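You operate a simulated robot arm through the tools that you are given. There is no shell and no other tool. Be economical: measure what you need, move in short steps, check, and stop when the job is done.

You are at the controls of a simulated robot arm. One attempt, no reset.

JOB
Shake the streaky can in the shaker till its paint is one colour.
Fine: one full run; leave it clamped under the shut cover and the other can alone.

It is judged by the outcome, as a careful person would: the job done as asked, and still so three seconds after it is handed in. It fails if anything else is knocked over, pushed out of place, dropped, spilled or broken. Lids that push on must go on centred and level and be pressed home; caps that screw on are set level and turned clockwise until they are tight.

ROBOT AND FRAMES
A 7-joint arm with a two-finger parallel gripper, fixed in place. Base frame: the origin is at the foot of the arm, x ahead of it, y to its left, z up; the work surface is at about z = 850. Readings come in mm, rad, newtons and seconds.
With the tool pointing down near the work surface it reaches from about 240 to 680 mm from the base axis. Its first joint turns from -1.152 to 1.152 rad. Payload 2.4 kg.
The tool frame sits at the grasp point between the pads (the TCP): z along the fingers, y along the line on which they close. The tips reach 30 mm beyond it. The gripper opens to 94 mm. The fingers are 28 mm wide and 10 mm thick; the gripper's body (50 by 96 mm) begins 55 mm behind the TCP.
Orientation is told as [roll, pitch, yaw] about the base's x, y, z axes, in that order, counted from this pose: with the fingers straight down and closing along the base's y, the tool's x points along the base's -x, its y along +y and its z along -z.

CONTROLS
- The arm moves only by the tool apply_moves. Its argument "steps" is a list of rows, each a list of 7 numbers: the turn, a rotation vector about the tool's x, y, z in rad, then the shift along the tool's x, y, z in mm, then the opening, from 0 (shut) to 1 (fully open). In form: [[ax, ay, az, x, y, z, jaw], ...]. A call has 1 to 20 rows; each row is the pose to reach, as a shift and turn from the pose commanded when the call began, along the tool's axes at that moment. Rows are played at 5 a second. More than 50 mm and 0.15 rad between two rows, or a gripper value outside its range, and nothing of the call is played. A pose out of reach is approached as far as the arm can. The call stops where the force on the tool passes 70 N (or 10 N more than at its start, if that is more) or the arm is blocked; 0.2 s more then pass. Each finger travels about 153 mm/s and halts on what it meets, pressing with about 21 N; the grip force reading is that of the motor and also rises with nothing between the fingers. The clock runs only during rows and for 0.2 s after the last one: add rows that repeat a pose to give the fingers time. The reply holds the time, the measured pose of the TCP, the force on the tool along the base axes, the opening and the grip force, in the units named above and with some noise.
- Cameras (640 x 400 px; columns grow to the right, rows downward): "scene" is fixed at [44.6, 478.7, 1456.7]; the picture's right is [-0.69, -0.72, 0.00], its down [-0.33, 0.32, -0.89] and it looks along [0.64, -0.62, -0.46] (base axes); focal length 316 px, centre (320, 200). "wrist" rides on the gripper at [76, 14, -102] in the tool frame; the picture's right is [-0.18, 0.98, 0.00], its down [-0.75, -0.14, -0.64] and it looks along [-0.63, -0.12, 0.77] (tool axes); focal length 243 px, centre (320, 200).
- snapshot(camera): a new picture of that camera. No time passes.
- locate(camera, pixels): for up to 12 pixels [column, row] of the newest picture of that camera ("zoom" is the newest enlarged one), the place [x, y, z] in the base frame of the surface seen there, good to about 3 mm. No time passes.
- close_up(camera, box): a new picture of the part [left, top, right, bottom] of that camera's present view, enlarged. No time passes.
- job_done(): hands the job in; it is judged then, once.

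Work in short steps. Measure before you move; look again where a grasp or a placing could have gone wrong, and mend it. You have 80 turns and 54 pictures in all, those below and enlarged ones among them. Open the gripper and draw the arm clear of the work before you hand the job in, unless the task says otherwise; then end with one line.

The tools are called after "Request:" by a JSON object that holds its "fn" and its "kwargs". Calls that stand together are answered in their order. apply_moves: Moves the arm, as the interface text tells. Its arguments: {"type":"object","properties":{"steps":{"type":"array"}},"required":["steps"]} The other tools are called the same way: snapshot (camera) takes a picture; locate (camera, pixels) gives the place of the surface under pixels of a picture; close_up (camera, box) takes an enlarged picture of a part of a camera's view; job_done () hands the job in.

At the start:

```text
t: 0.0
tool_pos: [395.5, 183.1, 1225.3]
tool_rot: [0.0, -0.001, 0.001]
ft_force: [0.1, 1.1, 0.4]
grip_width: 93.8
grip_force: 0.0
```

scene: 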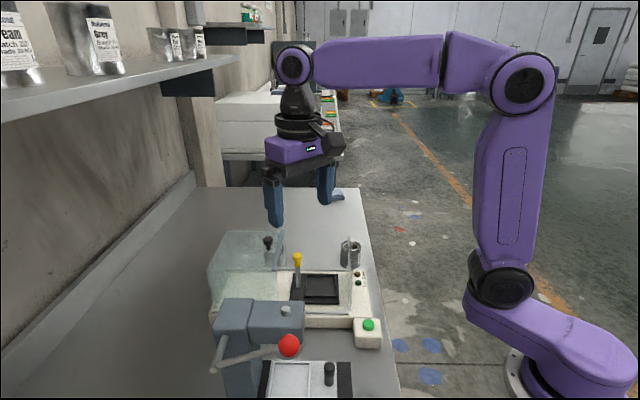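
wrist: 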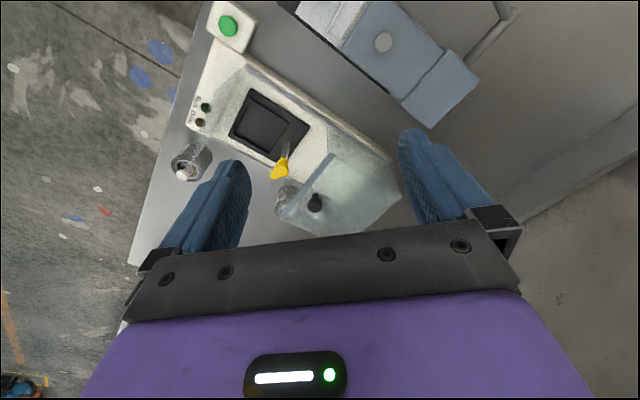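

I'll take close-ups to understand the machine and cans.

Request:
{"fn": "close_up", "kwargs": {"camera": "scene", "box": [190, 220, 400, 400]}}

Request:
{"fn": "close_up", "kwargs": {"camera": "wrist", "box": [130, 0, 500, 240]}}

```text
2.22 times, centred on (295, 310) of scene
```

zoom: 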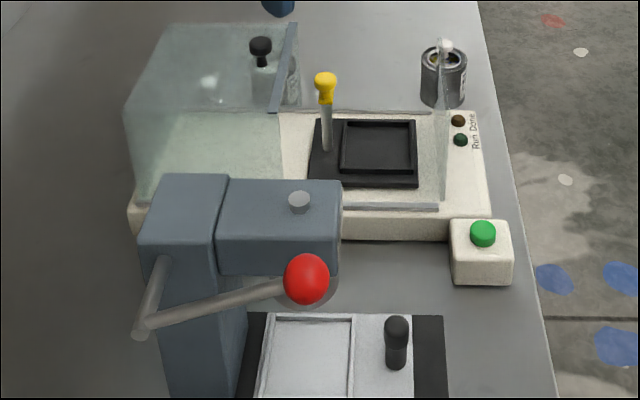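

```text
1.67 times, centred on (315, 120) of wrist
```

zoom: 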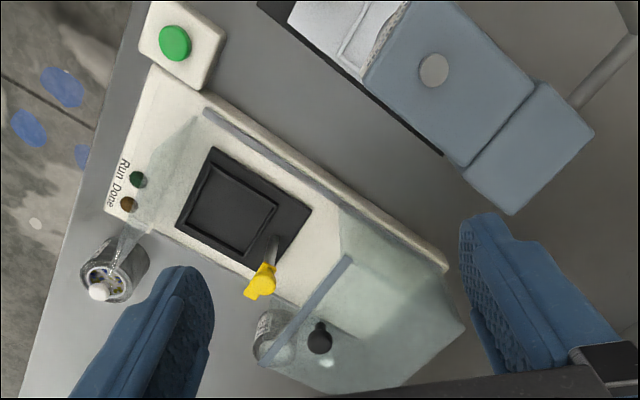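

I need more detail on the two cans and the cover, and positions.

Request:
{"fn": "close_up", "kwargs": {"camera": "scene", "box": [320, 225, 380, 290]}}

Request:
{"fn": "close_up", "kwargs": {"camera": "wrist", "box": [160, 130, 340, 240]}}

Request:
{"fn": "close_up", "kwargs": {"camera": "scene", "box": [200, 220, 330, 320]}}

Request:
{"fn": "locate", "kwargs": {"camera": "scene", "pixels": [[350, 244], [350, 268], [297, 257], [297, 283], [268, 242], [268, 258], [368, 325], [322, 290], [286, 233], [348, 240], [356, 276], [210, 275]]}}

Request:
{"fn": "locate", "kwargs": {"camera": "wrist", "pixels": [[187, 163], [184, 173], [280, 170], [315, 203], [228, 26], [262, 122], [287, 195], [206, 107], [200, 122], [332, 155], [400, 190], [384, 42]]}}

```text
6.15 times, centred on (350, 258) of scene
```

zoom: 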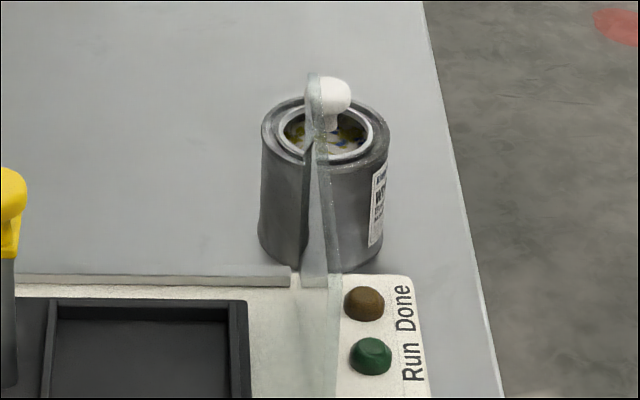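

```text
3.56 times, centred on (250, 185) of wrist
```

zoom: 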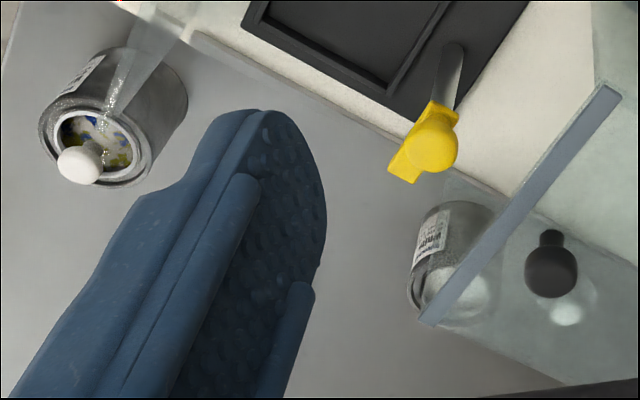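

```text
4.00 times, centred on (265, 270) of scene
```

zoom: 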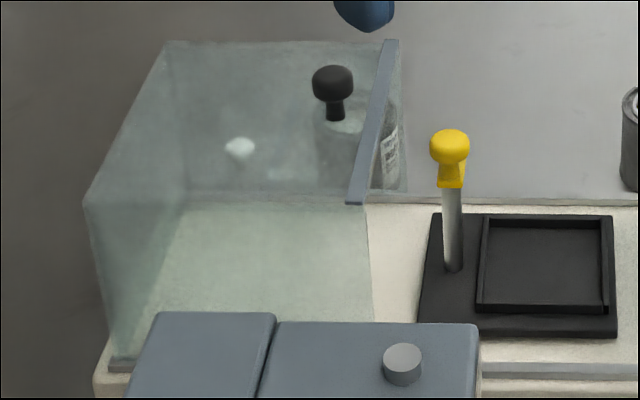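

```text
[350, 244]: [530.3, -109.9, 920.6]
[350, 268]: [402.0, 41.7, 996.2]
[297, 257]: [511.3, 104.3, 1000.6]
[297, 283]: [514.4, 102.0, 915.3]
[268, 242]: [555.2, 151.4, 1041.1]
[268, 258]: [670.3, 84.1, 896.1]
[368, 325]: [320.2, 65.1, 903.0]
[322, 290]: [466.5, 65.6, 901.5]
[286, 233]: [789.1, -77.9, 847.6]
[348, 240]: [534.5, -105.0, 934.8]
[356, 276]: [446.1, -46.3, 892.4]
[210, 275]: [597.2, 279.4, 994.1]
```

```text
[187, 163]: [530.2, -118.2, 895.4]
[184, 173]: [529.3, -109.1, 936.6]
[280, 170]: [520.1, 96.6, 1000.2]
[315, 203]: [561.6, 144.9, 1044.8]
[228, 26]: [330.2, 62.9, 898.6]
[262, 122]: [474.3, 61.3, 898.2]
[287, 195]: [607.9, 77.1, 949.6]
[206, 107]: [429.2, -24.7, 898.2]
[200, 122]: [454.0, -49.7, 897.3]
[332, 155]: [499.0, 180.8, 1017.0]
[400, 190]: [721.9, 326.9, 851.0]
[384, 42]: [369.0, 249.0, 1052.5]
```

The right-hand can at (530,-110) has streaks under its clear lid. I'll zoom on the tray/lever and the can to get geometry.

Request:
{"fn": "close_up", "kwargs": {"camera": "wrist", "box": [210, 70, 330, 190]}}

Request:
{"fn": "locate", "kwargs": {"camera": "zoom", "pixels": [[200, 100], [300, 60], [100, 200], [300, 300], [320, 200], [400, 200], [340, 320], [250, 250], [200, 300], [320, 340]]}}

Request:
{"fn": "close_up", "kwargs": {"camera": "scene", "box": [280, 240, 380, 310]}}

```text
3.33 times, centred on (270, 130) of wrist
```

zoom: 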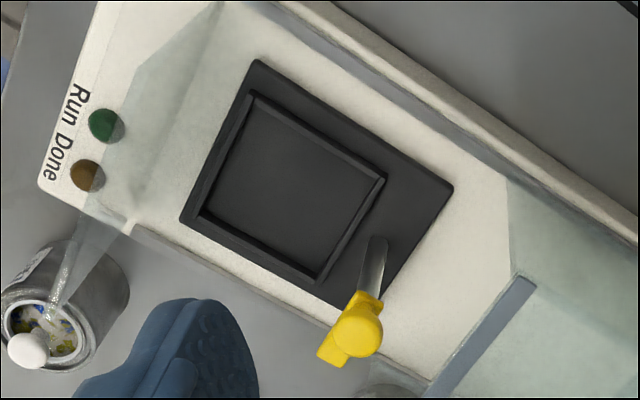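

```text
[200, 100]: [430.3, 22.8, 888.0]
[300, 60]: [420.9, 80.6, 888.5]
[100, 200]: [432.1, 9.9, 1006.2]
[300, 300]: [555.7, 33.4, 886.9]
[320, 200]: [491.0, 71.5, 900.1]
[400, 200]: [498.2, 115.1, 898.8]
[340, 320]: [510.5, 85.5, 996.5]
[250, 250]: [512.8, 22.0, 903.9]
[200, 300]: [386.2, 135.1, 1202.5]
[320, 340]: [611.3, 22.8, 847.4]
```

```text
5.71 times, centred on (330, 275) of scene
```

zoom: 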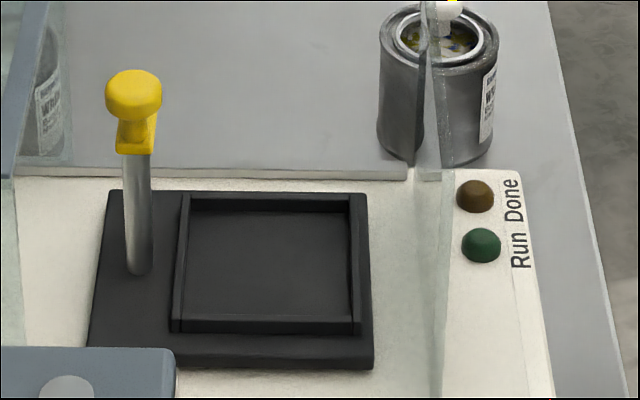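

Closer look at the yellow clamp from both cameras.

Request:
{"fn": "close_up", "kwargs": {"camera": "scene", "box": [282, 245, 314, 265]}}

Request:
{"fn": "locate", "kwargs": {"camera": "zoom", "pixels": [[300, 150], [300, 230], [300, 330], [240, 300], [350, 330]]}}

Request:
{"fn": "close_up", "kwargs": {"camera": "wrist", "box": [260, 130, 308, 190]}}

Request:
{"fn": "locate", "kwargs": {"camera": "zoom", "pixels": [[270, 200], [270, 250], [200, 300], [330, 300], [290, 330], [200, 350], [330, 200], [350, 100]]}}

```text
16.00 times, centred on (298, 255) of scene
```

zoom: 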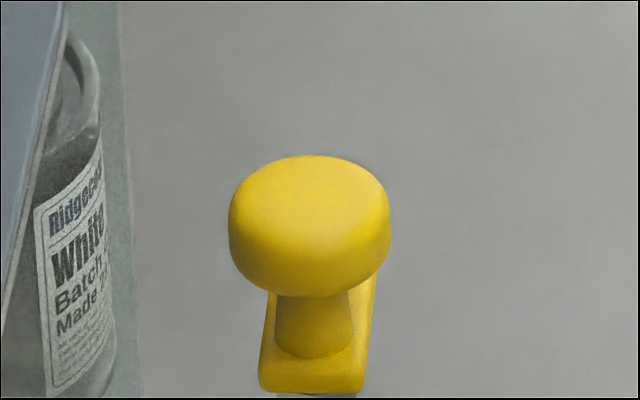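

```text
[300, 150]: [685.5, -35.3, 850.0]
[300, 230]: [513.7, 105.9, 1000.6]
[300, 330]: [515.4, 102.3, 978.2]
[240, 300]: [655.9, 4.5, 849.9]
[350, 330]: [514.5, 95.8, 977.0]
```

```text
6.67 times, centred on (284, 160) of wrist
```

zoom: 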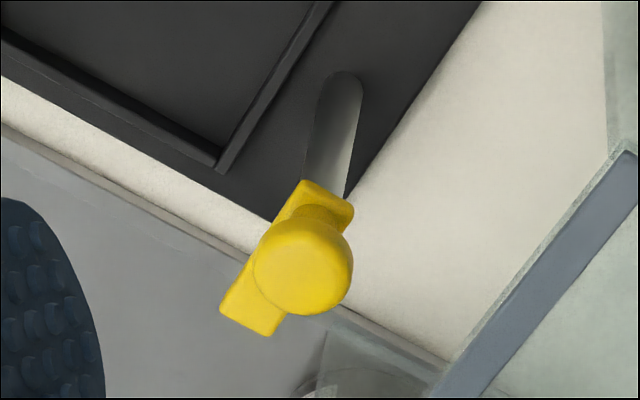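

```text
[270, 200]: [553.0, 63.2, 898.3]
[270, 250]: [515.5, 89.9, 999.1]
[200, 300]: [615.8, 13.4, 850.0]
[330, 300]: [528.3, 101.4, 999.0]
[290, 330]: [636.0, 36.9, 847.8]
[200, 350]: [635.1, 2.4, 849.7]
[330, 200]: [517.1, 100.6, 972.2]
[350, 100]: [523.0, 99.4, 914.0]
```

The clamp is a knob on a bar that pivots about the post; it would swing over the can. I'll measure tray corners, bar and can accurately.

Request:
{"fn": "close_up", "kwargs": {"camera": "wrist", "box": [225, 80, 305, 130]}}

Request:
{"fn": "close_up", "kwargs": {"camera": "wrist", "box": [165, 130, 221, 190]}}

```text
8.00 times, centred on (265, 105) of wrist
```

zoom: 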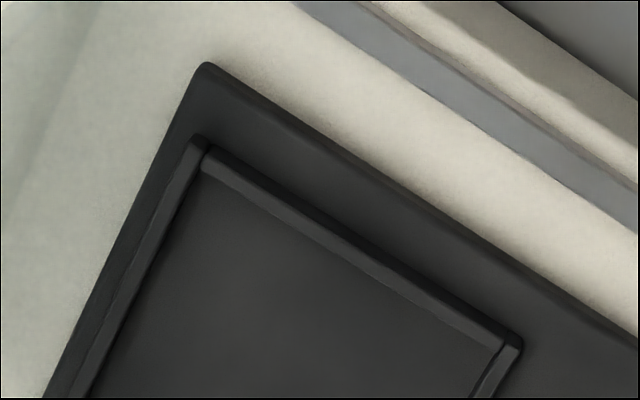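

```text
6.67 times, centred on (193, 160) of wrist
```

zoom: 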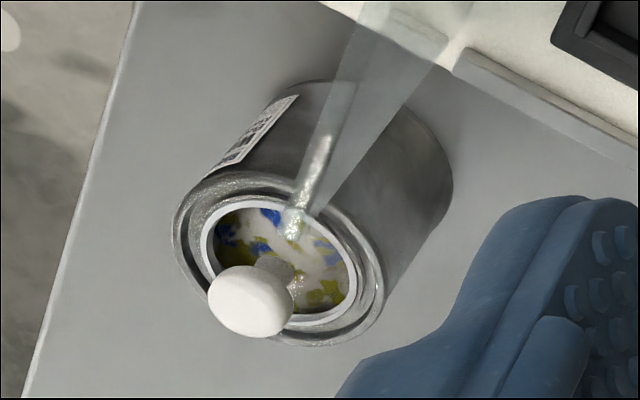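

I'll locate the tray corners, and the can rim edges in the newest zoom.

Request:
{"fn": "locate", "kwargs": {"camera": "wrist", "pixels": [[250.8, 99.5], [289.2, 123.2], [268.8, 153.5], [231.5, 136], [250.5, 88.5], [309, 125.5], [262, 122], [236, 130], [284, 125], [266, 150]]}}

Request:
{"fn": "locate", "kwargs": {"camera": "zoom", "pixels": [[177, 240], [195, 200], [220, 180], [376, 320], [340, 342], [385, 290], [300, 340], [250, 300], [300, 250], [350, 215], [232, 240], [335, 320]]}}

```text
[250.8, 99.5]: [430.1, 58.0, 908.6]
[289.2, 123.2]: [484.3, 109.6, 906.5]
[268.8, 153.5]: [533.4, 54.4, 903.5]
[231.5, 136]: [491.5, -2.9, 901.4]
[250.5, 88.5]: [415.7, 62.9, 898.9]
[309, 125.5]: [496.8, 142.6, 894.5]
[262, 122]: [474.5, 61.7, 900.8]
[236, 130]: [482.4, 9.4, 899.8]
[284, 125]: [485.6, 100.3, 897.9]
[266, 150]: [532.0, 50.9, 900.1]
```

```text
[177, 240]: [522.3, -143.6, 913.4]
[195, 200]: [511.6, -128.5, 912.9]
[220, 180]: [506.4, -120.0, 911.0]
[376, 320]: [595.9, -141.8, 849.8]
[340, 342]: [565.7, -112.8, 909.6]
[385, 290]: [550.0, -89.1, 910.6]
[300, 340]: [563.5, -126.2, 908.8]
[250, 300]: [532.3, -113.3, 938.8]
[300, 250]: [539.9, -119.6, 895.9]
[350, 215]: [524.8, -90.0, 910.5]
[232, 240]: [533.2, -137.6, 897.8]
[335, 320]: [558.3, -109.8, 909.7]
```

Tray: centre ≈(482,56), ~74 mm square, axis ≈44–45°. Streaky can: centre ≈(536,-116), radius 30, rim z≈911, lid knob top ≈938. I move above the can with yaw ≈0.78, staying high.

Request:
{"fn": "apply_moves", "kwargs": {"steps": [[0, 0, -0.0975, -17.5, -37.3, 15.6, 1], [0, 0, -0.195, -35, -74.6, 31.2, 1], [0, 0, -0.2925, -52.5, -112, 46.9, 1], [0, 0, -0.39, -70, -149.3, 62.5, 1], [0, 0, -0.4875, -87.5, -186.6, 78.1, 1], [0, 0, -0.585, -105, -224, 93.7, 1], [0, 0, -0.6825, -122.5, -261.3, 109.4, 1], [0, 0, -0.78, -140, -298.6, 125, 1], [0, 0, -0.78, -140, -298.6, 125, 1]]}}

Request:
{"fn": "snapshot", "kwargs": {"camera": "wrist"}}

Request:
{"fn": "snapshot", "kwargs": {"camera": "scene"}}

```text
t: 2.0
tool_pos: [538.2, -120.3, 1098.2]
tool_rot: [0.0, -0.001, 0.783]
ft_force: [-0.5, 0.1, 0.7]
grip_width: 93.8
grip_force: 0.1
```

```text
40 pictures are left
```

wrist: 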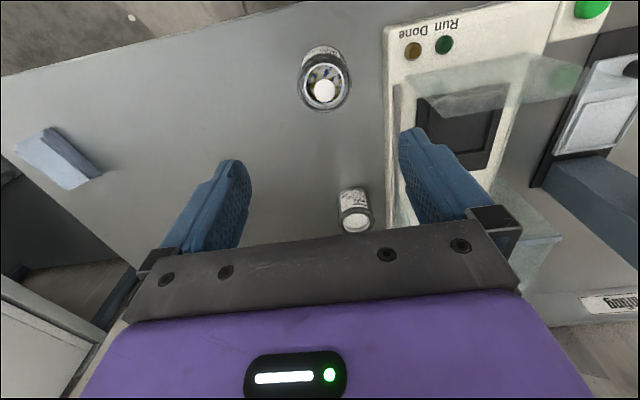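

```text
39 pictures are left
```

scene: 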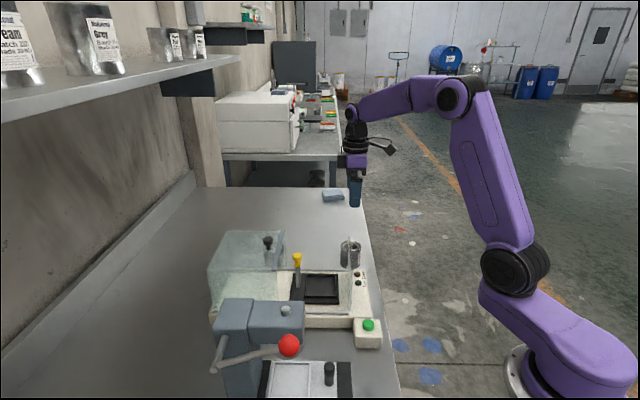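

Now a clear view of both cans; I zoom to compare them and locate rims and glass.

Request:
{"fn": "close_up", "kwargs": {"camera": "wrist", "box": [280, 30, 400, 105]}}

Request:
{"fn": "locate", "kwargs": {"camera": "zoom", "pixels": [[105, 295], [375, 260], [240, 415], [220, 195], [240, 310], [230, 350], [150, 230], [340, 230], [120, 360], [365, 340]]}}

Request:
{"fn": "close_up", "kwargs": {"camera": "wrist", "box": [320, 170, 400, 240]}}

Request:
{"fn": "locate", "kwargs": {"camera": "wrist", "pixels": [[508, 90], [470, 100], [432, 112], [530, 60], [394, 85], [418, 98], [400, 150], [540, 215], [355, 215], [345, 205], [372, 215], [395, 100]]}}

```text
5.33 times, centred on (340, 68) of wrist
```

zoom: 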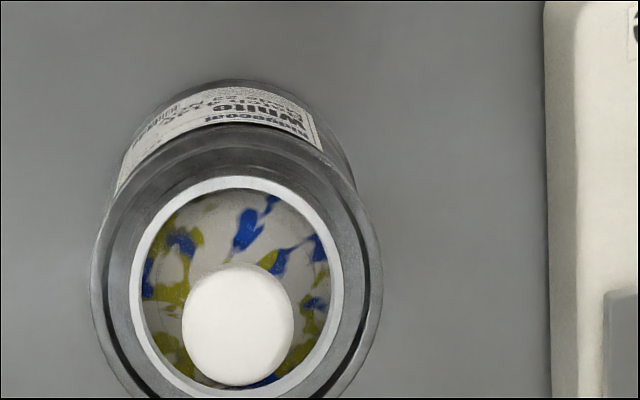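

```text
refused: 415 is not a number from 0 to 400
```

```text
5.71 times, centred on (360, 205) of wrist
```

zoom: 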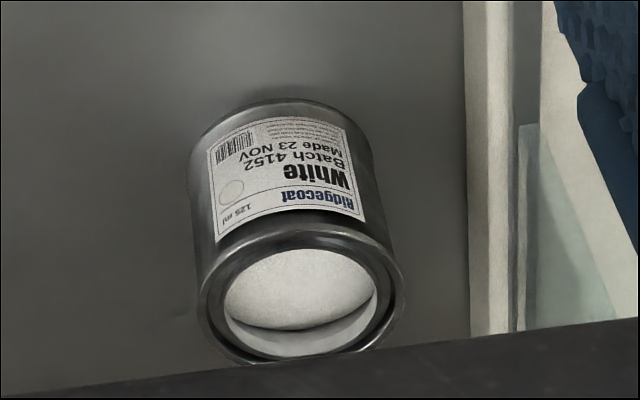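

```text
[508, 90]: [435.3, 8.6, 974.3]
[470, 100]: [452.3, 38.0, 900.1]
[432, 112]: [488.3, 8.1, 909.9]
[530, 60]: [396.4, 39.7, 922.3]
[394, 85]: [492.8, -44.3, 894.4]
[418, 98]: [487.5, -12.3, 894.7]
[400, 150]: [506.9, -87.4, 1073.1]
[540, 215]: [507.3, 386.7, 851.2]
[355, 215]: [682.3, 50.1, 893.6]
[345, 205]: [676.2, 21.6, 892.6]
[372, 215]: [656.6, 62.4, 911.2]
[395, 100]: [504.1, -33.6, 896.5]
```

The other can is uniformly white, so the right-hand one is the streaky one. I locate its rim points.

Request:
{"fn": "locate", "kwargs": {"camera": "wrist", "pixels": [[299, 84.5], [350, 81], [321.5, 60], [324.5, 92], [326, 108.5], [303, 72], [344, 69], [306, 101], [347, 97], [317, 86], [332, 86]]}}

Request:
{"fn": "close_up", "kwargs": {"camera": "scene", "box": [335, 230, 367, 274]}}

```text
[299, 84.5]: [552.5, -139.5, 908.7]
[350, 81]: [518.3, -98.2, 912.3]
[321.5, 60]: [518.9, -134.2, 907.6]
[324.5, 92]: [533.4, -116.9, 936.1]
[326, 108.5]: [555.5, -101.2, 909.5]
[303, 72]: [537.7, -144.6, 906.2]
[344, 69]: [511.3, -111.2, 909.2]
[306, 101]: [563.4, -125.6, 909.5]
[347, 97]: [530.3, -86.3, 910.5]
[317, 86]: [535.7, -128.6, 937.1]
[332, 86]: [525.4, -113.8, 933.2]
```

```text
9.09 times, centred on (351, 252) of scene
```

zoom: 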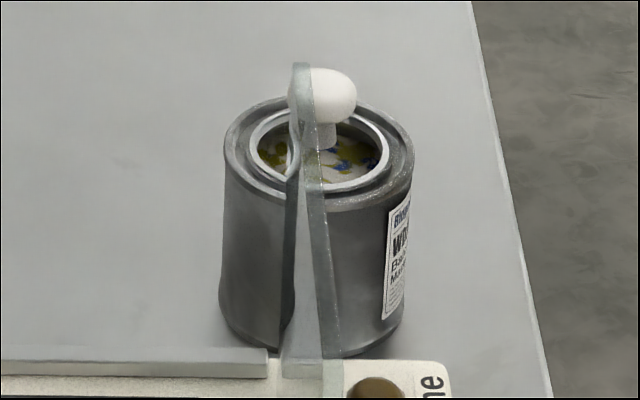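

Can centre ≈(536.5,-117.5); the tool is ~3 mm off along its y. I descend in two stages, correcting.

Request:
{"fn": "apply_moves", "kwargs": {"steps": [[0, 0, 0, -0.8, 3, 45, 1], [0, 0, 0, -0.8, 3, 90, 1], [0, 0, 0, -0.8, 3, 130, 1], [0, 0, 0, -0.8, 3, 130, 1], [0, 0, 0, -0.8, 3, 130, 1]]}}

Request:
{"fn": "snapshot", "kwargs": {"camera": "wrist"}}

```text
t: 3.2
tool_pos: [535.1, -113.5, 968.4]
tool_rot: [0.001, -0.001, 0.78]
ft_force: [0.6, -0.2, 0.0]
grip_width: 93.8
grip_force: 0.0
```

```text
35 pictures are left
```

wrist: 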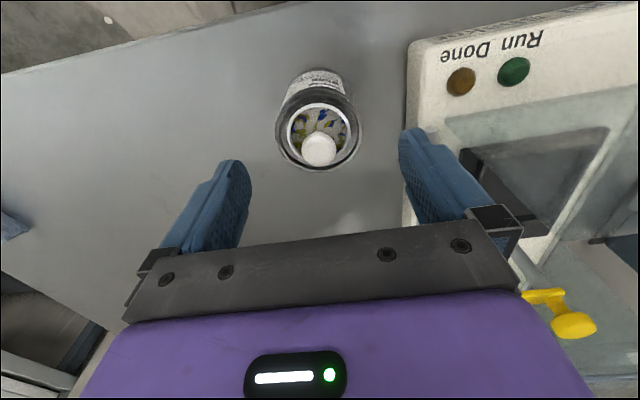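

Centre the tool (y −4.3) and descend to z≈893; then close.

Request:
{"fn": "apply_moves", "kwargs": {"steps": [[0, 0, 0, 1.6, -4.3, 25, 1], [0, 0, 0, 1.6, -4.3, 50, 1], [0, 0, 0, 1.6, -4.3, 75, 1], [0, 0, 0, 1.6, -4.3, 75, 1]]}}

Request:
{"fn": "snapshot", "kwargs": {"camera": "wrist"}}

Request:
{"fn": "close_up", "kwargs": {"camera": "scene", "box": [310, 190, 410, 290]}}

```text
t: 4.2
tool_pos: [537.6, -118.2, 893.0]
tool_rot: [-0.001, -0.001, 0.781]
ft_force: [0.1, 0.3, -0.1]
grip_width: 94.1
grip_force: 0.1
```

```text
34 pictures are left
```

wrist: 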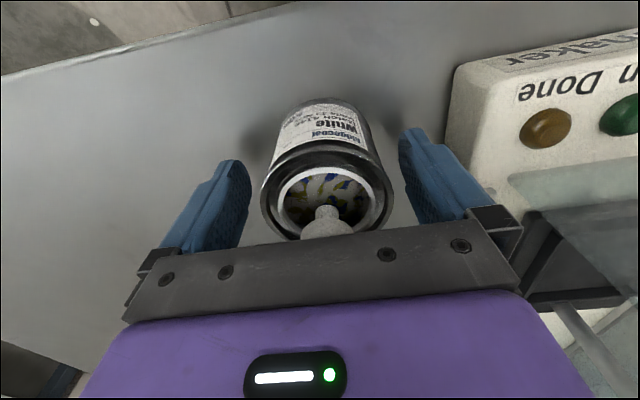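

```text
4.00 times, centred on (360, 240) of scene
```

zoom: 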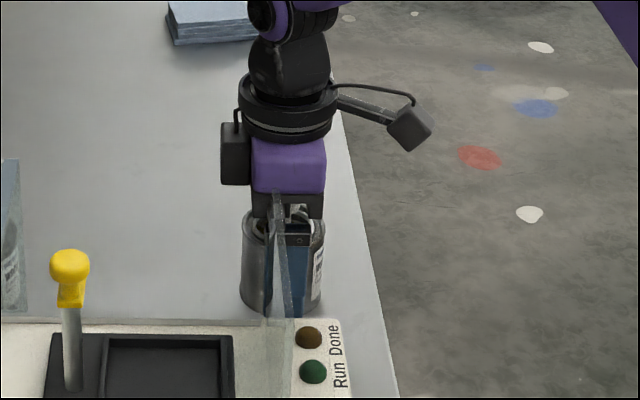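

Fingers straddle the can evenly. Close.

Request:
{"fn": "apply_moves", "kwargs": {"steps": [[0, 0, 0, 0, 0, 0, 0.75], [0, 0, 0, 0, 0, 0, 0.6], [0, 0, 0, 0, 0, 0, 0.5], [0, 0, 0, 0, 0, 0, 0.5], [0, 0, 0, 0, 0, 0, 0.5]]}}

```text
t: 5.4
tool_pos: [537.6, -117.2, 893.3]
tool_rot: [0.001, -0.001, 0.781]
ft_force: [0.5, -0.1, -0.6]
grip_width: 61.6
grip_force: 21.0
```

Gripped (61.6 mm). Lift straight up to clear the glass.

Request:
{"fn": "apply_moves", "kwargs": {"steps": [[0, 0, 0, 0, 0, -15, 0.5], [0, 0, 0, 0, 0, -45, 0.5], [0, 0, 0, 0, 0, -90, 0.5], [0, 0, 0, 0, 0, -135, 0.5], [0, 0, 0, 0, 0, -180, 0.5], [0, 0, 0, 0, 0, -207, 0.5], [0, 0, 0, 0, 0, -207, 0.5], [0, 0, 0, 0, 0, -207, 0.5]]}}

Request:
{"fn": "snapshot", "kwargs": {"camera": "wrist"}}

Request:
{"fn": "snapshot", "kwargs": {"camera": "scene"}}

Request:
{"fn": "locate", "kwargs": {"camera": "scene", "pixels": [[340, 275], [309, 275], [339.5, 304], [305.5, 304], [307, 277], [337, 277], [350, 240], [349, 250], [352, 310], [284, 235], [263, 270], [322, 290]]}}

```text
t: 7.2
tool_pos: [536.7, -116.7, 1102.0]
tool_rot: [0.001, -0.001, 0.781]
ft_force: [0.3, -0.6, -1.4]
grip_width: 61.2
grip_force: 21.3
```

```text
32 pictures are left
```

wrist: 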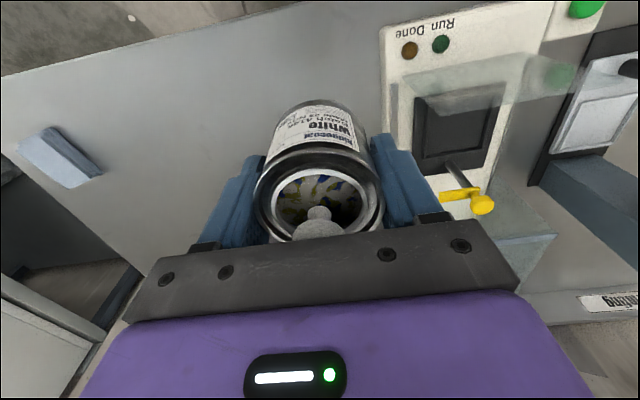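

```text
31 pictures are left
```

scene: 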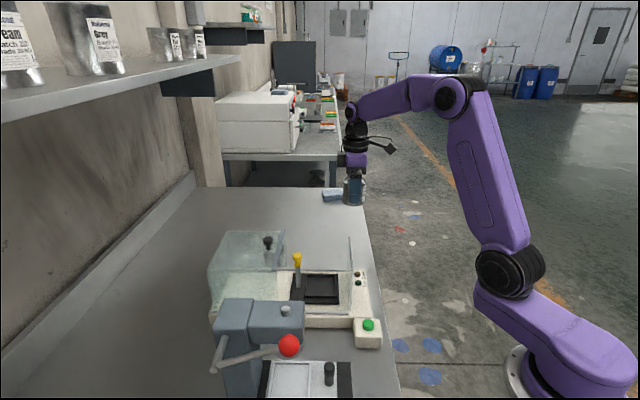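

```text
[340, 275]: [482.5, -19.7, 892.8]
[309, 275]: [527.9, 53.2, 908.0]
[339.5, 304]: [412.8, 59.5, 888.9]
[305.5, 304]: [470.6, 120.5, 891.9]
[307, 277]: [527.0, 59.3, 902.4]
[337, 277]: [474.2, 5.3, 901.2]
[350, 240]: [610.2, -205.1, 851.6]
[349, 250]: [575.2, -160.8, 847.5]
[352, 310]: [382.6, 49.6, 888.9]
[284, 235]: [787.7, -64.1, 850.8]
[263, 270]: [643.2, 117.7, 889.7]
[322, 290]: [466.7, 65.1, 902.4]
```

I zoom the scene camera on the tray now it is unobstructed to refine its corners and the glass top.

Request:
{"fn": "close_up", "kwargs": {"camera": "scene", "box": [290, 235, 370, 310]}}

```text
5.33 times, centred on (330, 272) of scene
```

zoom: 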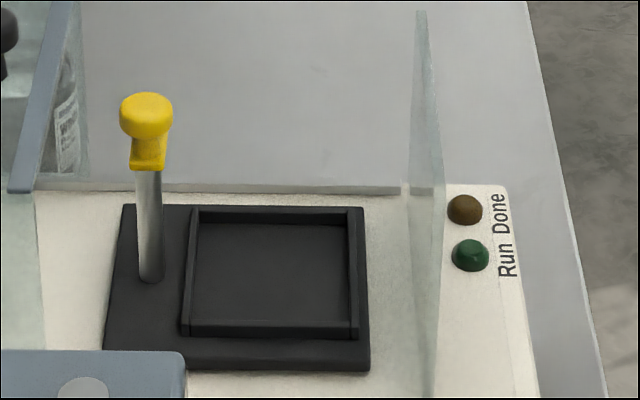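

Request:
{"fn": "locate", "kwargs": {"camera": "zoom", "pixels": [[193, 230], [355, 225], [185, 332], [352, 332], [272, 218], [272, 328], [270, 275], [422, 15], [435, 200], [428, 100], [196, 214], [360, 214]]}}

```text
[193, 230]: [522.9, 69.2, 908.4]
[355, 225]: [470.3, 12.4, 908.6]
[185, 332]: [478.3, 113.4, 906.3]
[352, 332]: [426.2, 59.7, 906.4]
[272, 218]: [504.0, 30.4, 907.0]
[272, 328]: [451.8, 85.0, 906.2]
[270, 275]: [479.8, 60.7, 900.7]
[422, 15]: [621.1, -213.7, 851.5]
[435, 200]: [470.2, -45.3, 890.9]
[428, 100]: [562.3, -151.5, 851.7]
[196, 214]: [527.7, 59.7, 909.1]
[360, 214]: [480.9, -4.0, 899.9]
```

Tray centre ≈(480,57.5); glass top ≈1003. Carry the can at z≈1102 to above the tray.

Request:
{"fn": "apply_moves", "kwargs": {"steps": [[0, 0, 0, -16.5, 32.7, 0, 0.5], [0, 0, 0, -33, 65.4, 0, 0.5], [0, 0, 0, -49.4, 98.2, 0, 0.5], [0, 0, 0, -65.9, 130.9, 0, 0.5], [0, 0, 0, -82.4, 163.6, 0, 0.5], [0, 0, 0, -82.4, 163.6, 0, 0.5], [0, 0, 0, -82.4, 163.6, 0, 0.5]]}}

Request:
{"fn": "apply_moves", "kwargs": {"steps": [[0, 0, 0, 0, 0, 40, 0.5], [0, 0, 0, 0, 0, 80, 0.5], [0, 0, 0, 0, 0, 110, 0.5], [0, 0, 0, 0, 0, 110, 0.5], [0, 0, 0, 0, 0, 110, 0.5]]}}

Request:
{"fn": "snapshot", "kwargs": {"camera": "wrist"}}

Request:
{"fn": "close_up", "kwargs": {"camera": "scene", "box": [260, 210, 390, 310]}}

```text
t: 8.8
tool_pos: [479.7, 57.9, 1103.4]
tool_rot: [0.0, 0.0, 0.781]
ft_force: [-0.6, 0.4, -2.0]
grip_width: 61.3
grip_force: 20.9
```

```text
t: 10.0
tool_pos: [481.8, 55.6, 991.2]
tool_rot: [0.0, 0.001, 0.781]
ft_force: [0.6, -0.7, -1.8]
grip_width: 61.6
grip_force: 21.3
```

```text
29 pictures are left
```

wrist: 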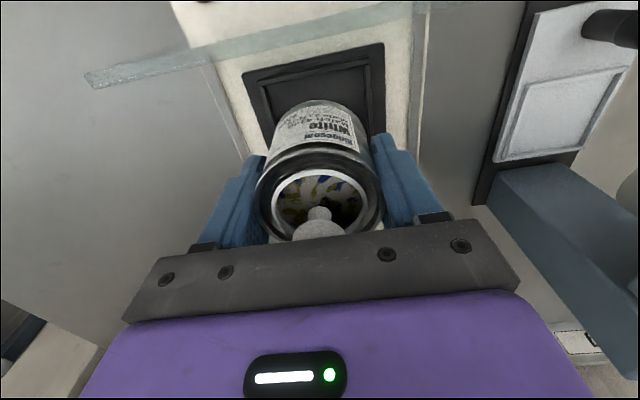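

```text
4.00 times, centred on (325, 260) of scene
```

zoom: 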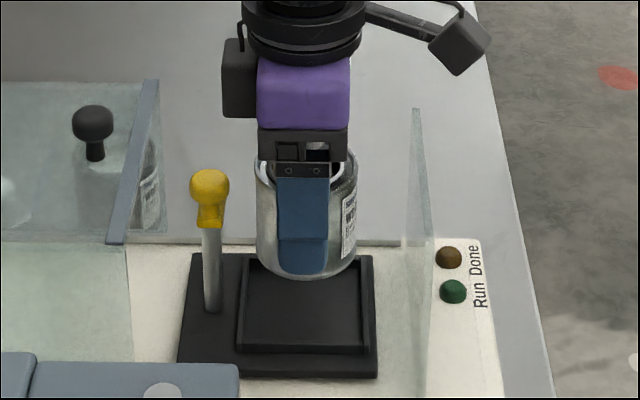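

The black box on the hand's left may come close to the yellow knob on descent; I locate both.

Request:
{"fn": "locate", "kwargs": {"camera": "zoom", "pixels": [[226, 112], [240, 112], [226, 60], [210, 180], [225, 185], [195, 185], [255, 100], [300, 140], [258, 240], [356, 240], [305, 278]]}}

```text
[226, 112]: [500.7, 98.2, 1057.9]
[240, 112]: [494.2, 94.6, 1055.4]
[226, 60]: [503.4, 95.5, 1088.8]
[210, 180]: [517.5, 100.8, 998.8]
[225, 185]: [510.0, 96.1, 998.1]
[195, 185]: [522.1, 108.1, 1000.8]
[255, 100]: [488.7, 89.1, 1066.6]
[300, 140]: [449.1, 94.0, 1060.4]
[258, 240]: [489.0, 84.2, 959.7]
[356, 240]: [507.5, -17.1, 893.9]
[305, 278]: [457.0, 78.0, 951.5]
```

Lateral clearance to the knob is ~5 mm. Descend 38 mm and check alignment with the tray.

Request:
{"fn": "apply_moves", "kwargs": {"steps": [[0, 0, 0, 0.5, 0, 15, 0.5], [0, 0, 0, 0.5, 0, 30, 0.5], [0, 0, 0, 0.5, 0, 38, 0.5], [0, 0, 0, 0.5, 0, 38, 0.5], [0, 0, 0, 0.5, 0, 38, 0.5]]}}

Request:
{"fn": "close_up", "kwargs": {"camera": "scene", "box": [280, 235, 360, 310]}}

Request:
{"fn": "close_up", "kwargs": {"camera": "wrist", "box": [200, 40, 440, 240]}}

```text
t: 11.2
tool_pos: [481.7, 57.2, 953.1]
tool_rot: [0.0, 0.001, 0.781]
ft_force: [-0.6, 0.5, -1.5]
grip_width: 61.3
grip_force: 20.8
```

```text
5.33 times, centred on (320, 272) of scene
```

zoom: 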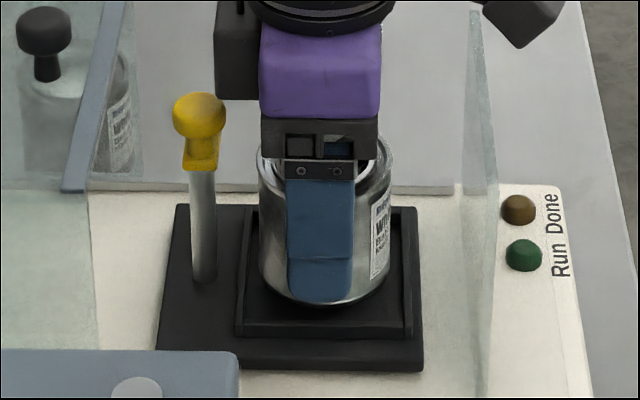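

```text
2.00 times, centred on (320, 140) of wrist
```

zoom: 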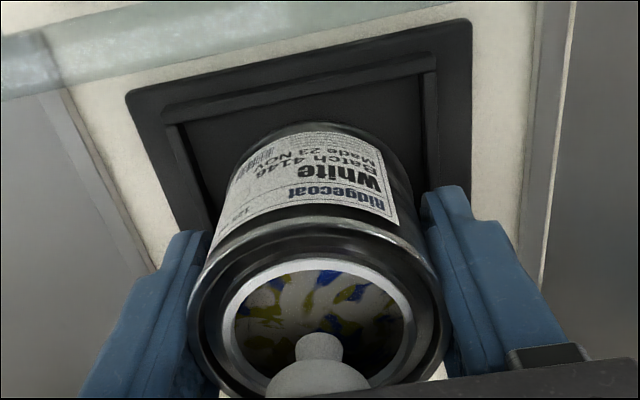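

I locate wall and can points to resolve the lateral alignment.

Request:
{"fn": "locate", "kwargs": {"camera": "zoom", "pixels": [[175, 140], [195, 180], [432, 75], [433, 150], [300, 92], [180, 115], [410, 180], [235, 180], [320, 128], [160, 120], [440, 60], [465, 100]]}}

Request:
{"fn": "close_up", "kwargs": {"camera": "scene", "box": [305, 260, 345, 300]}}

Request:
{"fn": "locate", "kwargs": {"camera": "zoom", "pixels": [[200, 340], [320, 340], [440, 340], [200, 315], [440, 315], [150, 200], [490, 200], [200, 240], [440, 240], [200, 290], [430, 280]]}}

```text
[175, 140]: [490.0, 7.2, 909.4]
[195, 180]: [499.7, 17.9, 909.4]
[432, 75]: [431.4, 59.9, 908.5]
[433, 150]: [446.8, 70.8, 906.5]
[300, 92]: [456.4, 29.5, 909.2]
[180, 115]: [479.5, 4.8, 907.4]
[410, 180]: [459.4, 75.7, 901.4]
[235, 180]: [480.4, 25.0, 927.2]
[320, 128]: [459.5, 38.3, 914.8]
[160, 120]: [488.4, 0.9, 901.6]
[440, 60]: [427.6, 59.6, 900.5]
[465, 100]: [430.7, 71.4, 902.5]
```

```text
10.00 times, centred on (325, 280) of scene
```

zoom: 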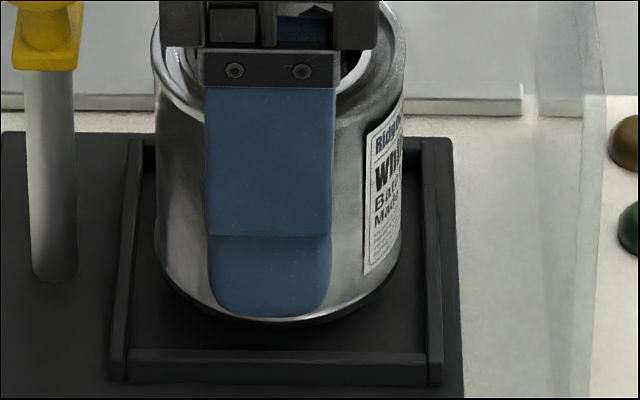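

```text
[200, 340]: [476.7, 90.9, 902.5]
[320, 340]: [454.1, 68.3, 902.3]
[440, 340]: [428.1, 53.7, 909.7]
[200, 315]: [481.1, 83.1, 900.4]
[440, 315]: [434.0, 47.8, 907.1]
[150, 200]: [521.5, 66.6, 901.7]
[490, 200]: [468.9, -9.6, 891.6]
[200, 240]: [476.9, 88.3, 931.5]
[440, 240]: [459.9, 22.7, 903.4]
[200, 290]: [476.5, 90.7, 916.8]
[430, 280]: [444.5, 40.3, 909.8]
```

Both cameras indicate the can should shift ~2 mm backward (+v) and ~1 mm toward −u. Apply and lower gently.

Request:
{"fn": "apply_moves", "kwargs": {"steps": [[0, 0, 0, 1, -2, 0, 0.5], [0, 0, 0, 1, -2, 3, 0.5], [0, 0, 0, 1, -2, 6, 0.5], [0, 0, 0, 1, -2, 8, 0.5], [0, 0, 0, 1, -2, 9, 0.5], [0, 0, 0, 1, -2, 9, 0.5]]}}

Request:
{"fn": "close_up", "kwargs": {"camera": "scene", "box": [285, 240, 365, 300]}}

Request:
{"fn": "close_up", "kwargs": {"camera": "wrist", "box": [200, 40, 440, 240]}}

```text
t: 12.6
tool_pos: [481.0, 55.4, 944.1]
tool_rot: [-0.002, -0.001, 0.781]
ft_force: [0.6, 0.1, -2.4]
grip_width: 61.1
grip_force: 21.1
```

```text
6.67 times, centred on (325, 270) of scene
```

zoom: 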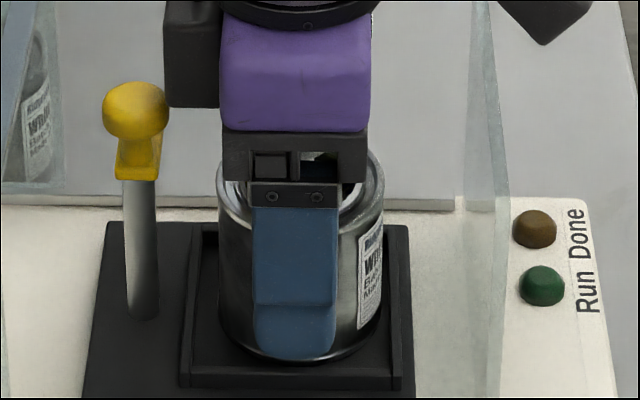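

```text
2.00 times, centred on (320, 140) of wrist
```

zoom: 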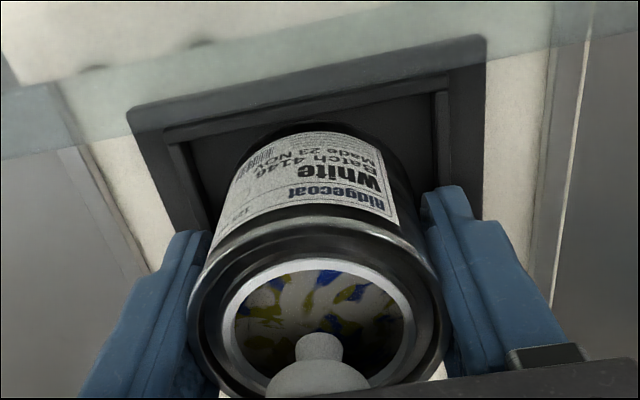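

Can is inside the walls with gaps on both sides. Continue in 1 mm steps until it sits.

Request:
{"fn": "apply_moves", "kwargs": {"steps": [[0, 0, 0, 0, 0, 1, 0.5], [0, 0, 0, 0, 0, 1, 0.5]]}}

Request:
{"fn": "apply_moves", "kwargs": {"steps": [[0, 0, 0, 0, 0, 1, 0.5], [0, 0, 0, 0, 0, 1, 0.5]]}}

Request:
{"fn": "apply_moves", "kwargs": {"steps": [[0, 0, 0, 0, 0, 1, 0.5], [0, 0, 0, 0, 0, 1, 0.5]]}}

```text
t: 13.2
tool_pos: [479.8, 54.2, 943.7]
tool_rot: [0.001, 0.0, 0.782]
ft_force: [-1.4, -1.9, 5.6]
grip_width: 61.3
grip_force: 21.2
```

```text
t: 13.8
tool_pos: [481.5, 54.4, 943.8]
tool_rot: [-0.002, -0.001, 0.78]
ft_force: [-2.3, -2.3, 18.5]
grip_width: 61.1
grip_force: 21.1
```

```text
t: 14.4
tool_pos: [481.0, 55.3, 942.6]
tool_rot: [-0.003, -0.002, 0.783]
ft_force: [-3.2, -5.5, 36.5]
grip_width: 61.4
grip_force: 21.0
```

Contact at z≈943 → can bottom ≈900, the tray floor. Relieve 2 mm, release partially, and look.

Request:
{"fn": "apply_moves", "kwargs": {"steps": [[0, 0, 0, 0, 0, -2, 0.5], [0, 0, 0, 0, 0, -2, 0.6], [0, 0, 0, 0, 0, -2, 0.75], [0, 0, 0, 0, 0, -2, 0.9], [0, 0, 0, 0, 0, -2, 0.9]]}}

Request:
{"fn": "apply_moves", "kwargs": {"steps": [[0, 0, 0, 0, 0, -20, 0.9], [0, 0, 0, 0, 0, -50, 0.9], [0, 0, 0, 0, 0, -95, 0.9], [0, 0, 0, 0, 0, -140, 0.9], [0, 0, 0, 0, 0, -140, 0.9]]}}

Request:
{"fn": "close_up", "kwargs": {"camera": "scene", "box": [270, 235, 370, 305]}}

Request:
{"fn": "snapshot", "kwargs": {"camera": "wrist"}}

```text
t: 15.6
tool_pos: [480.5, 54.2, 944.3]
tool_rot: [-0.001, 0.0, 0.78]
ft_force: [0.0, 0.5, 0.1]
grip_width: 84.7
grip_force: 0.0
```

```text
t: 16.8
tool_pos: [477.7, 58.7, 1083.9]
tool_rot: [0.0, -0.001, 0.781]
ft_force: [-0.4, -0.6, -0.5]
grip_width: 85.0
grip_force: 0.1
```

```text
5.71 times, centred on (320, 270) of scene
```

zoom: 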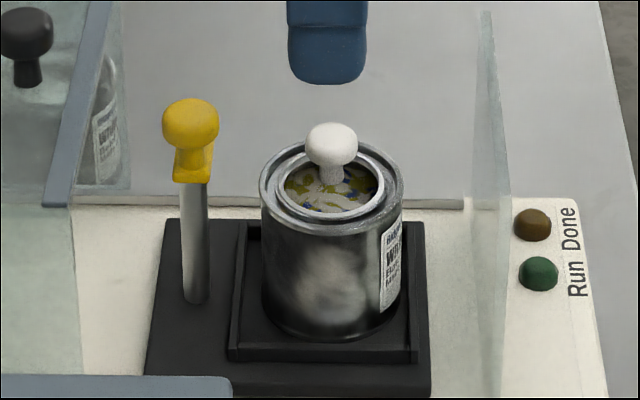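

```text
21 pictures are left
```

wrist: 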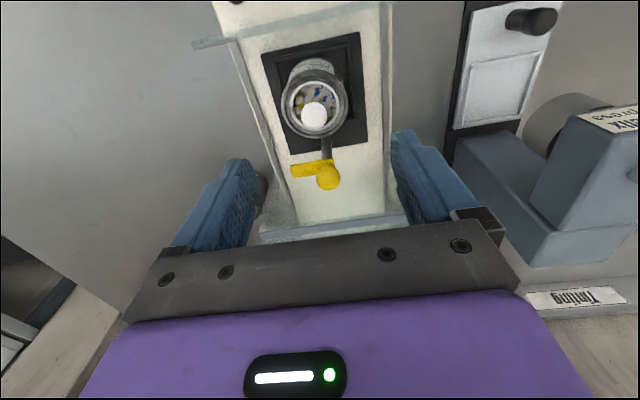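

The can sits level in the tray. Next the clamp: I measure knob and bar in the present wrist view.

Request:
{"fn": "locate", "kwargs": {"camera": "wrist", "pixels": [[328, 178], [318, 177], [338, 177], [328, 188], [328, 168], [295, 170], [305, 169], [312, 113], [325, 140], [291, 165], [293, 176]]}}

Request:
{"fn": "close_up", "kwargs": {"camera": "wrist", "box": [260, 80, 360, 200]}}

```text
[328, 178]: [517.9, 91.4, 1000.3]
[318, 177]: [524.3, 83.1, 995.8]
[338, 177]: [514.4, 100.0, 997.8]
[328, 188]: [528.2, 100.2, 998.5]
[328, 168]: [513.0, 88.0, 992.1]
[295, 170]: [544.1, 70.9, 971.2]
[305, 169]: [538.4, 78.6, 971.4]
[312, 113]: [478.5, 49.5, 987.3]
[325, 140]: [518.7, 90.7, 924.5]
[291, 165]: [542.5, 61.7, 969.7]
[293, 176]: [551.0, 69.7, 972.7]
```

```text
3.33 times, centred on (310, 140) of wrist
```

zoom: 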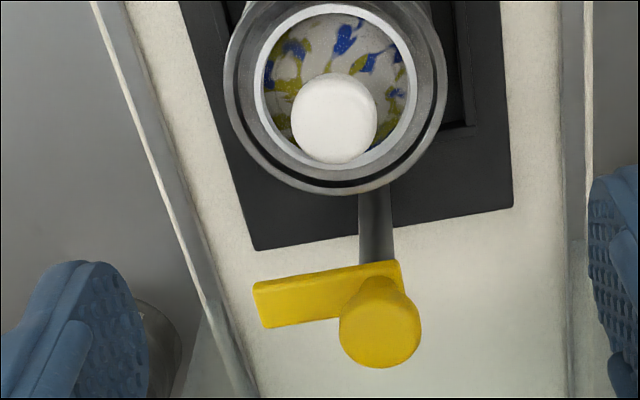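

Bar top z≈971, tip ≈(546,66), pivot ≈(521,95), so a 90° clockwise swing (from above) brings it over the can rim. I go above the knob and turn so the fingers will flank the bar.

Request:
{"fn": "apply_moves", "kwargs": {"steps": [[0, 0, 0.143, -6, 0, 0, 0.9], [0, 0, 0.286, -12, 0, 0, 0.6], [0, 0, 0.428, -18, 0, 0, 0.45], [0, 0, 0.571, -24, 0, 0, 0.45], [0, 0, 0.714, -30, 0, 0, 0.45], [0, 0, 0.857, -36, 0, 0, 0.45], [0, 0, 1.0, -42, 0, 0, 0.45], [0, 0, 1.142, -48, -0.5, 0, 0.45], [0, 0, 1.285, -54, -0.5, 0, 0.45], [0, 0, 1.428, -56.6, -0.5, 0, 0.45], [0, 0, 1.57, -56.6, -0.5, 0, 0.45], [0, 0, 1.57, -56.6, -0.5, 0, 0.45], [0, 0, 1.57, -56.6, -0.5, 0, 0.45]]}}

Request:
{"fn": "close_up", "kwargs": {"camera": "scene", "box": [250, 190, 370, 290]}}

```text
t: 19.6
tool_pos: [521.4, 94.5, 1083.3]
tool_rot: [0.001, -0.001, -0.789]
ft_force: [0.3, 0.3, 0.4]
grip_width: 42.3
grip_force: 0.1
```

```text
4.00 times, centred on (310, 240) of scene
```

zoom: 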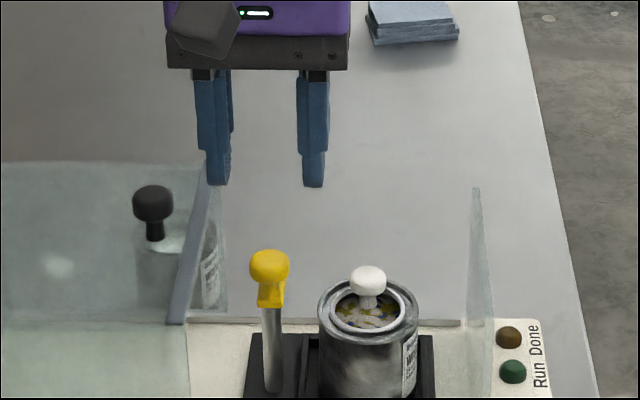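

Fingers are ~2.5 mm too far toward the cover; correct y −2 and descend to TCP z≈998 around the knob.

Request:
{"fn": "apply_moves", "kwargs": {"steps": [[0, 0, 0, 0, -2, 30, 0.45], [0, 0, 0, 0, -2, 60, 0.45], [0, 0, 0, 0, -2, 80, 0.45], [0, 0, 0, 0, -2, 86, 0.45], [0, 0, 0, 0, -2, 86, 0.45]]}}

Request:
{"fn": "close_up", "kwargs": {"camera": "scene", "box": [265, 225, 345, 285]}}

```text
t: 20.8
tool_pos: [521.7, 91.2, 996.8]
tool_rot: [0.0, -0.001, -0.79]
ft_force: [-0.2, -0.5, -0.4]
grip_width: 42.4
grip_force: 0.0
```

```text
6.67 times, centred on (305, 255) of scene
```

zoom: 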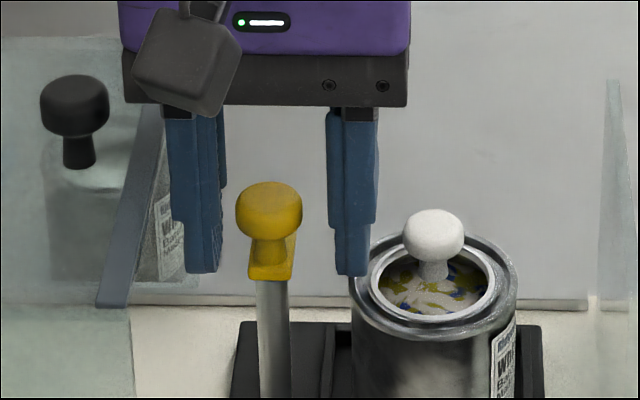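

Shift +3 mm along y to centre, then close on the knob.

Request:
{"fn": "apply_moves", "kwargs": {"steps": [[0, 0, 0, 0, 3, 0, 0.45], [0, 0, 0, 0, 3, 0, 0.35], [0, 0, 0, 0, 3, 0, 0.25], [0, 0, 0, 0, 3, 0, 0.15], [0, 0, 0, 0, 3, 0, 0.1], [0, 0, 0, 0, 3, 0, 0.1]]}}

Request:
{"fn": "close_up", "kwargs": {"camera": "wrist", "box": [200, 100, 460, 260]}}

```text
t: 22.2
tool_pos: [522.5, 93.1, 997.9]
tool_rot: [0.001, 0.0, -0.791]
ft_force: [-2.0, -2.7, -0.7]
grip_width: 24.0
grip_force: 45.3
```

```text
2.46 times, centred on (330, 180) of wrist
```

zoom: 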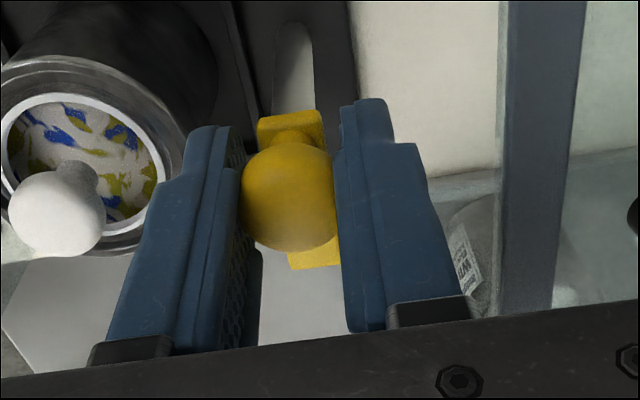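

Knob is gripped (24 mm), fingers flanking the bar. Turn clockwise 0.45 rad and check.

Request:
{"fn": "apply_moves", "kwargs": {"steps": [[0, 0, 0.1, 0, 0, 0, 0.1], [0, 0, 0.2, 0, 0, 0, 0.1], [0, 0, 0.3, 0, 0, 0, 0.1], [0, 0, 0.45, 0, 0, 0, 0.1], [0, 0, 0.45, 0, 0, 0, 0.1]]}}

Request:
{"fn": "close_up", "kwargs": {"camera": "scene", "box": [265, 225, 345, 285]}}

```text
t: 23.4
tool_pos: [520.8, 94.2, 997.5]
tool_rot: [-0.004, 0.0, -1.244]
ft_force: [-7.2, -8.2, -14.0]
grip_width: 23.8
grip_force: 44.8
```

```text
6.67 times, centred on (305, 255) of scene
```

zoom: 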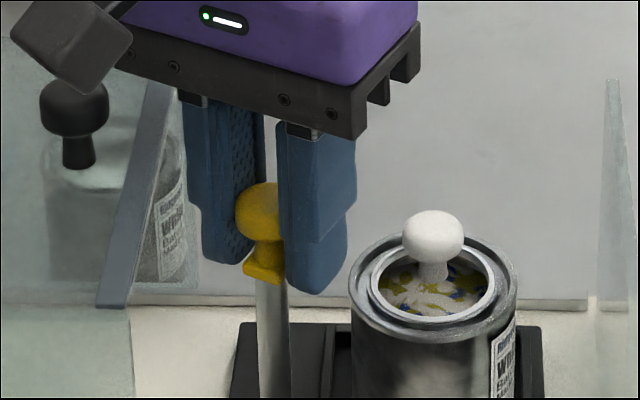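

The bar follows and seems drawn downward (−14 N). Continue turning while following down slightly.

Request:
{"fn": "apply_moves", "kwargs": {"steps": [[0, 0, 0.0, 0, 0, 1.5, 0.1], [0, 0, 0.12, 0, 0, 2, 0.1], [0, 0, 0.24, 0, 0, 2.5, 0.1], [0, 0, 0.36, 0, 0, 3, 0.1], [0, 0, 0.48, 0, 0, 3.5, 0.1], [0, 0, 0.55, 0, 0, 3.5, 0.1], [0, 0, 0.55, 0, 0, 3.5, 0.1]]}}

Request:
{"fn": "close_up", "kwargs": {"camera": "scene", "box": [265, 225, 345, 285]}}

```text
t: 25.0
tool_pos: [521.0, 93.2, 994.7]
tool_rot: [-0.001, 0.001, -1.791]
ft_force: [-19.8, -15.8, 36.6]
grip_width: 23.6
grip_force: 44.7
```

```text
6.67 times, centred on (305, 255) of scene
```

zoom: 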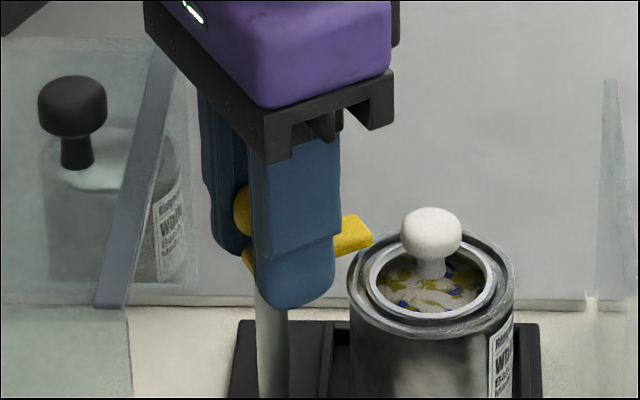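

Bar is swinging toward the can; I was pushing down too much (+36 N). Relax 2 mm up and slightly toward −u, keep turning ~0.57 rad.

Request:
{"fn": "apply_moves", "kwargs": {"steps": [[0, 0, 0.0, -0.8, -0.5, -2, 0.1], [0, 0, 0.12, -0.8, -0.5, -2, 0.1], [0, 0, 0.24, -0.8, -0.5, -2, 0.1], [0, 0, 0.36, -0.8, -0.5, -2, 0.1], [0, 0, 0.48, -0.8, -0.5, -2, 0.1], [0, 0, 0.57, -0.8, -0.5, -2, 0.1], [0, 0, 0.57, -0.8, -0.5, -2, 0.1]]}}

Request:
{"fn": "close_up", "kwargs": {"camera": "scene", "box": [265, 225, 345, 285]}}

```text
t: 26.6
tool_pos: [520.5, 94.3, 995.5]
tool_rot: [-0.002, -0.005, -2.361]
ft_force: [-5.5, -1.5, -25.4]
grip_width: 23.6
grip_force: 45.1
```

```text
6.67 times, centred on (305, 255) of scene
```

zoom: 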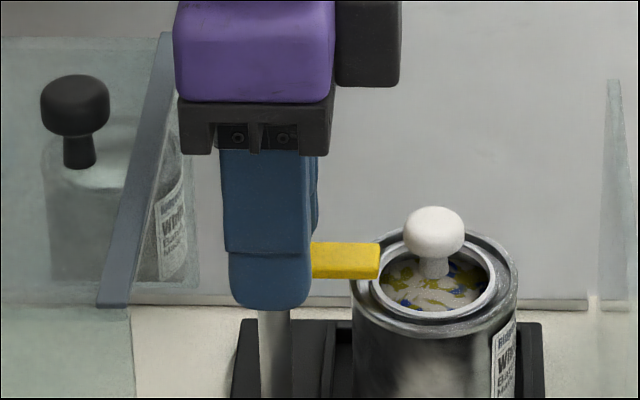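

The bar now points along −u over the rim, and it is pulling down (−25 N). Relieve 2 mm and try a little more turn to feel for the stop.

Request:
{"fn": "apply_moves", "kwargs": {"steps": [[0, 0, 0.0, 0, 0, 1, 0.1], [0, 0, 0.05, 0, 0, 2, 0.1], [0, 0, 0.1, 0, 0, 2, 0.1], [0, 0, 0.1, 0, 0, 2, 0.1]]}}

Request:
{"fn": "close_up", "kwargs": {"camera": "wrist", "box": [200, 80, 460, 260]}}

```text
t: 27.6
tool_pos: [521.7, 94.8, 994.9]
tool_rot: [0.002, 0.003, -2.462]
ft_force: [-5.4, 0.6, 2.7]
grip_width: 23.8
grip_force: 45.6
```

```text
2.22 times, centred on (330, 170) of wrist
```

zoom: 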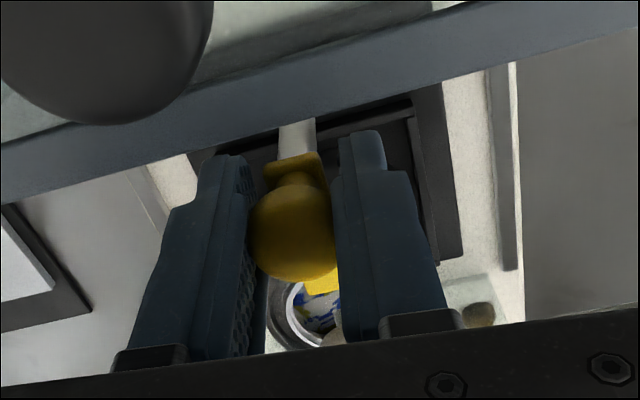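

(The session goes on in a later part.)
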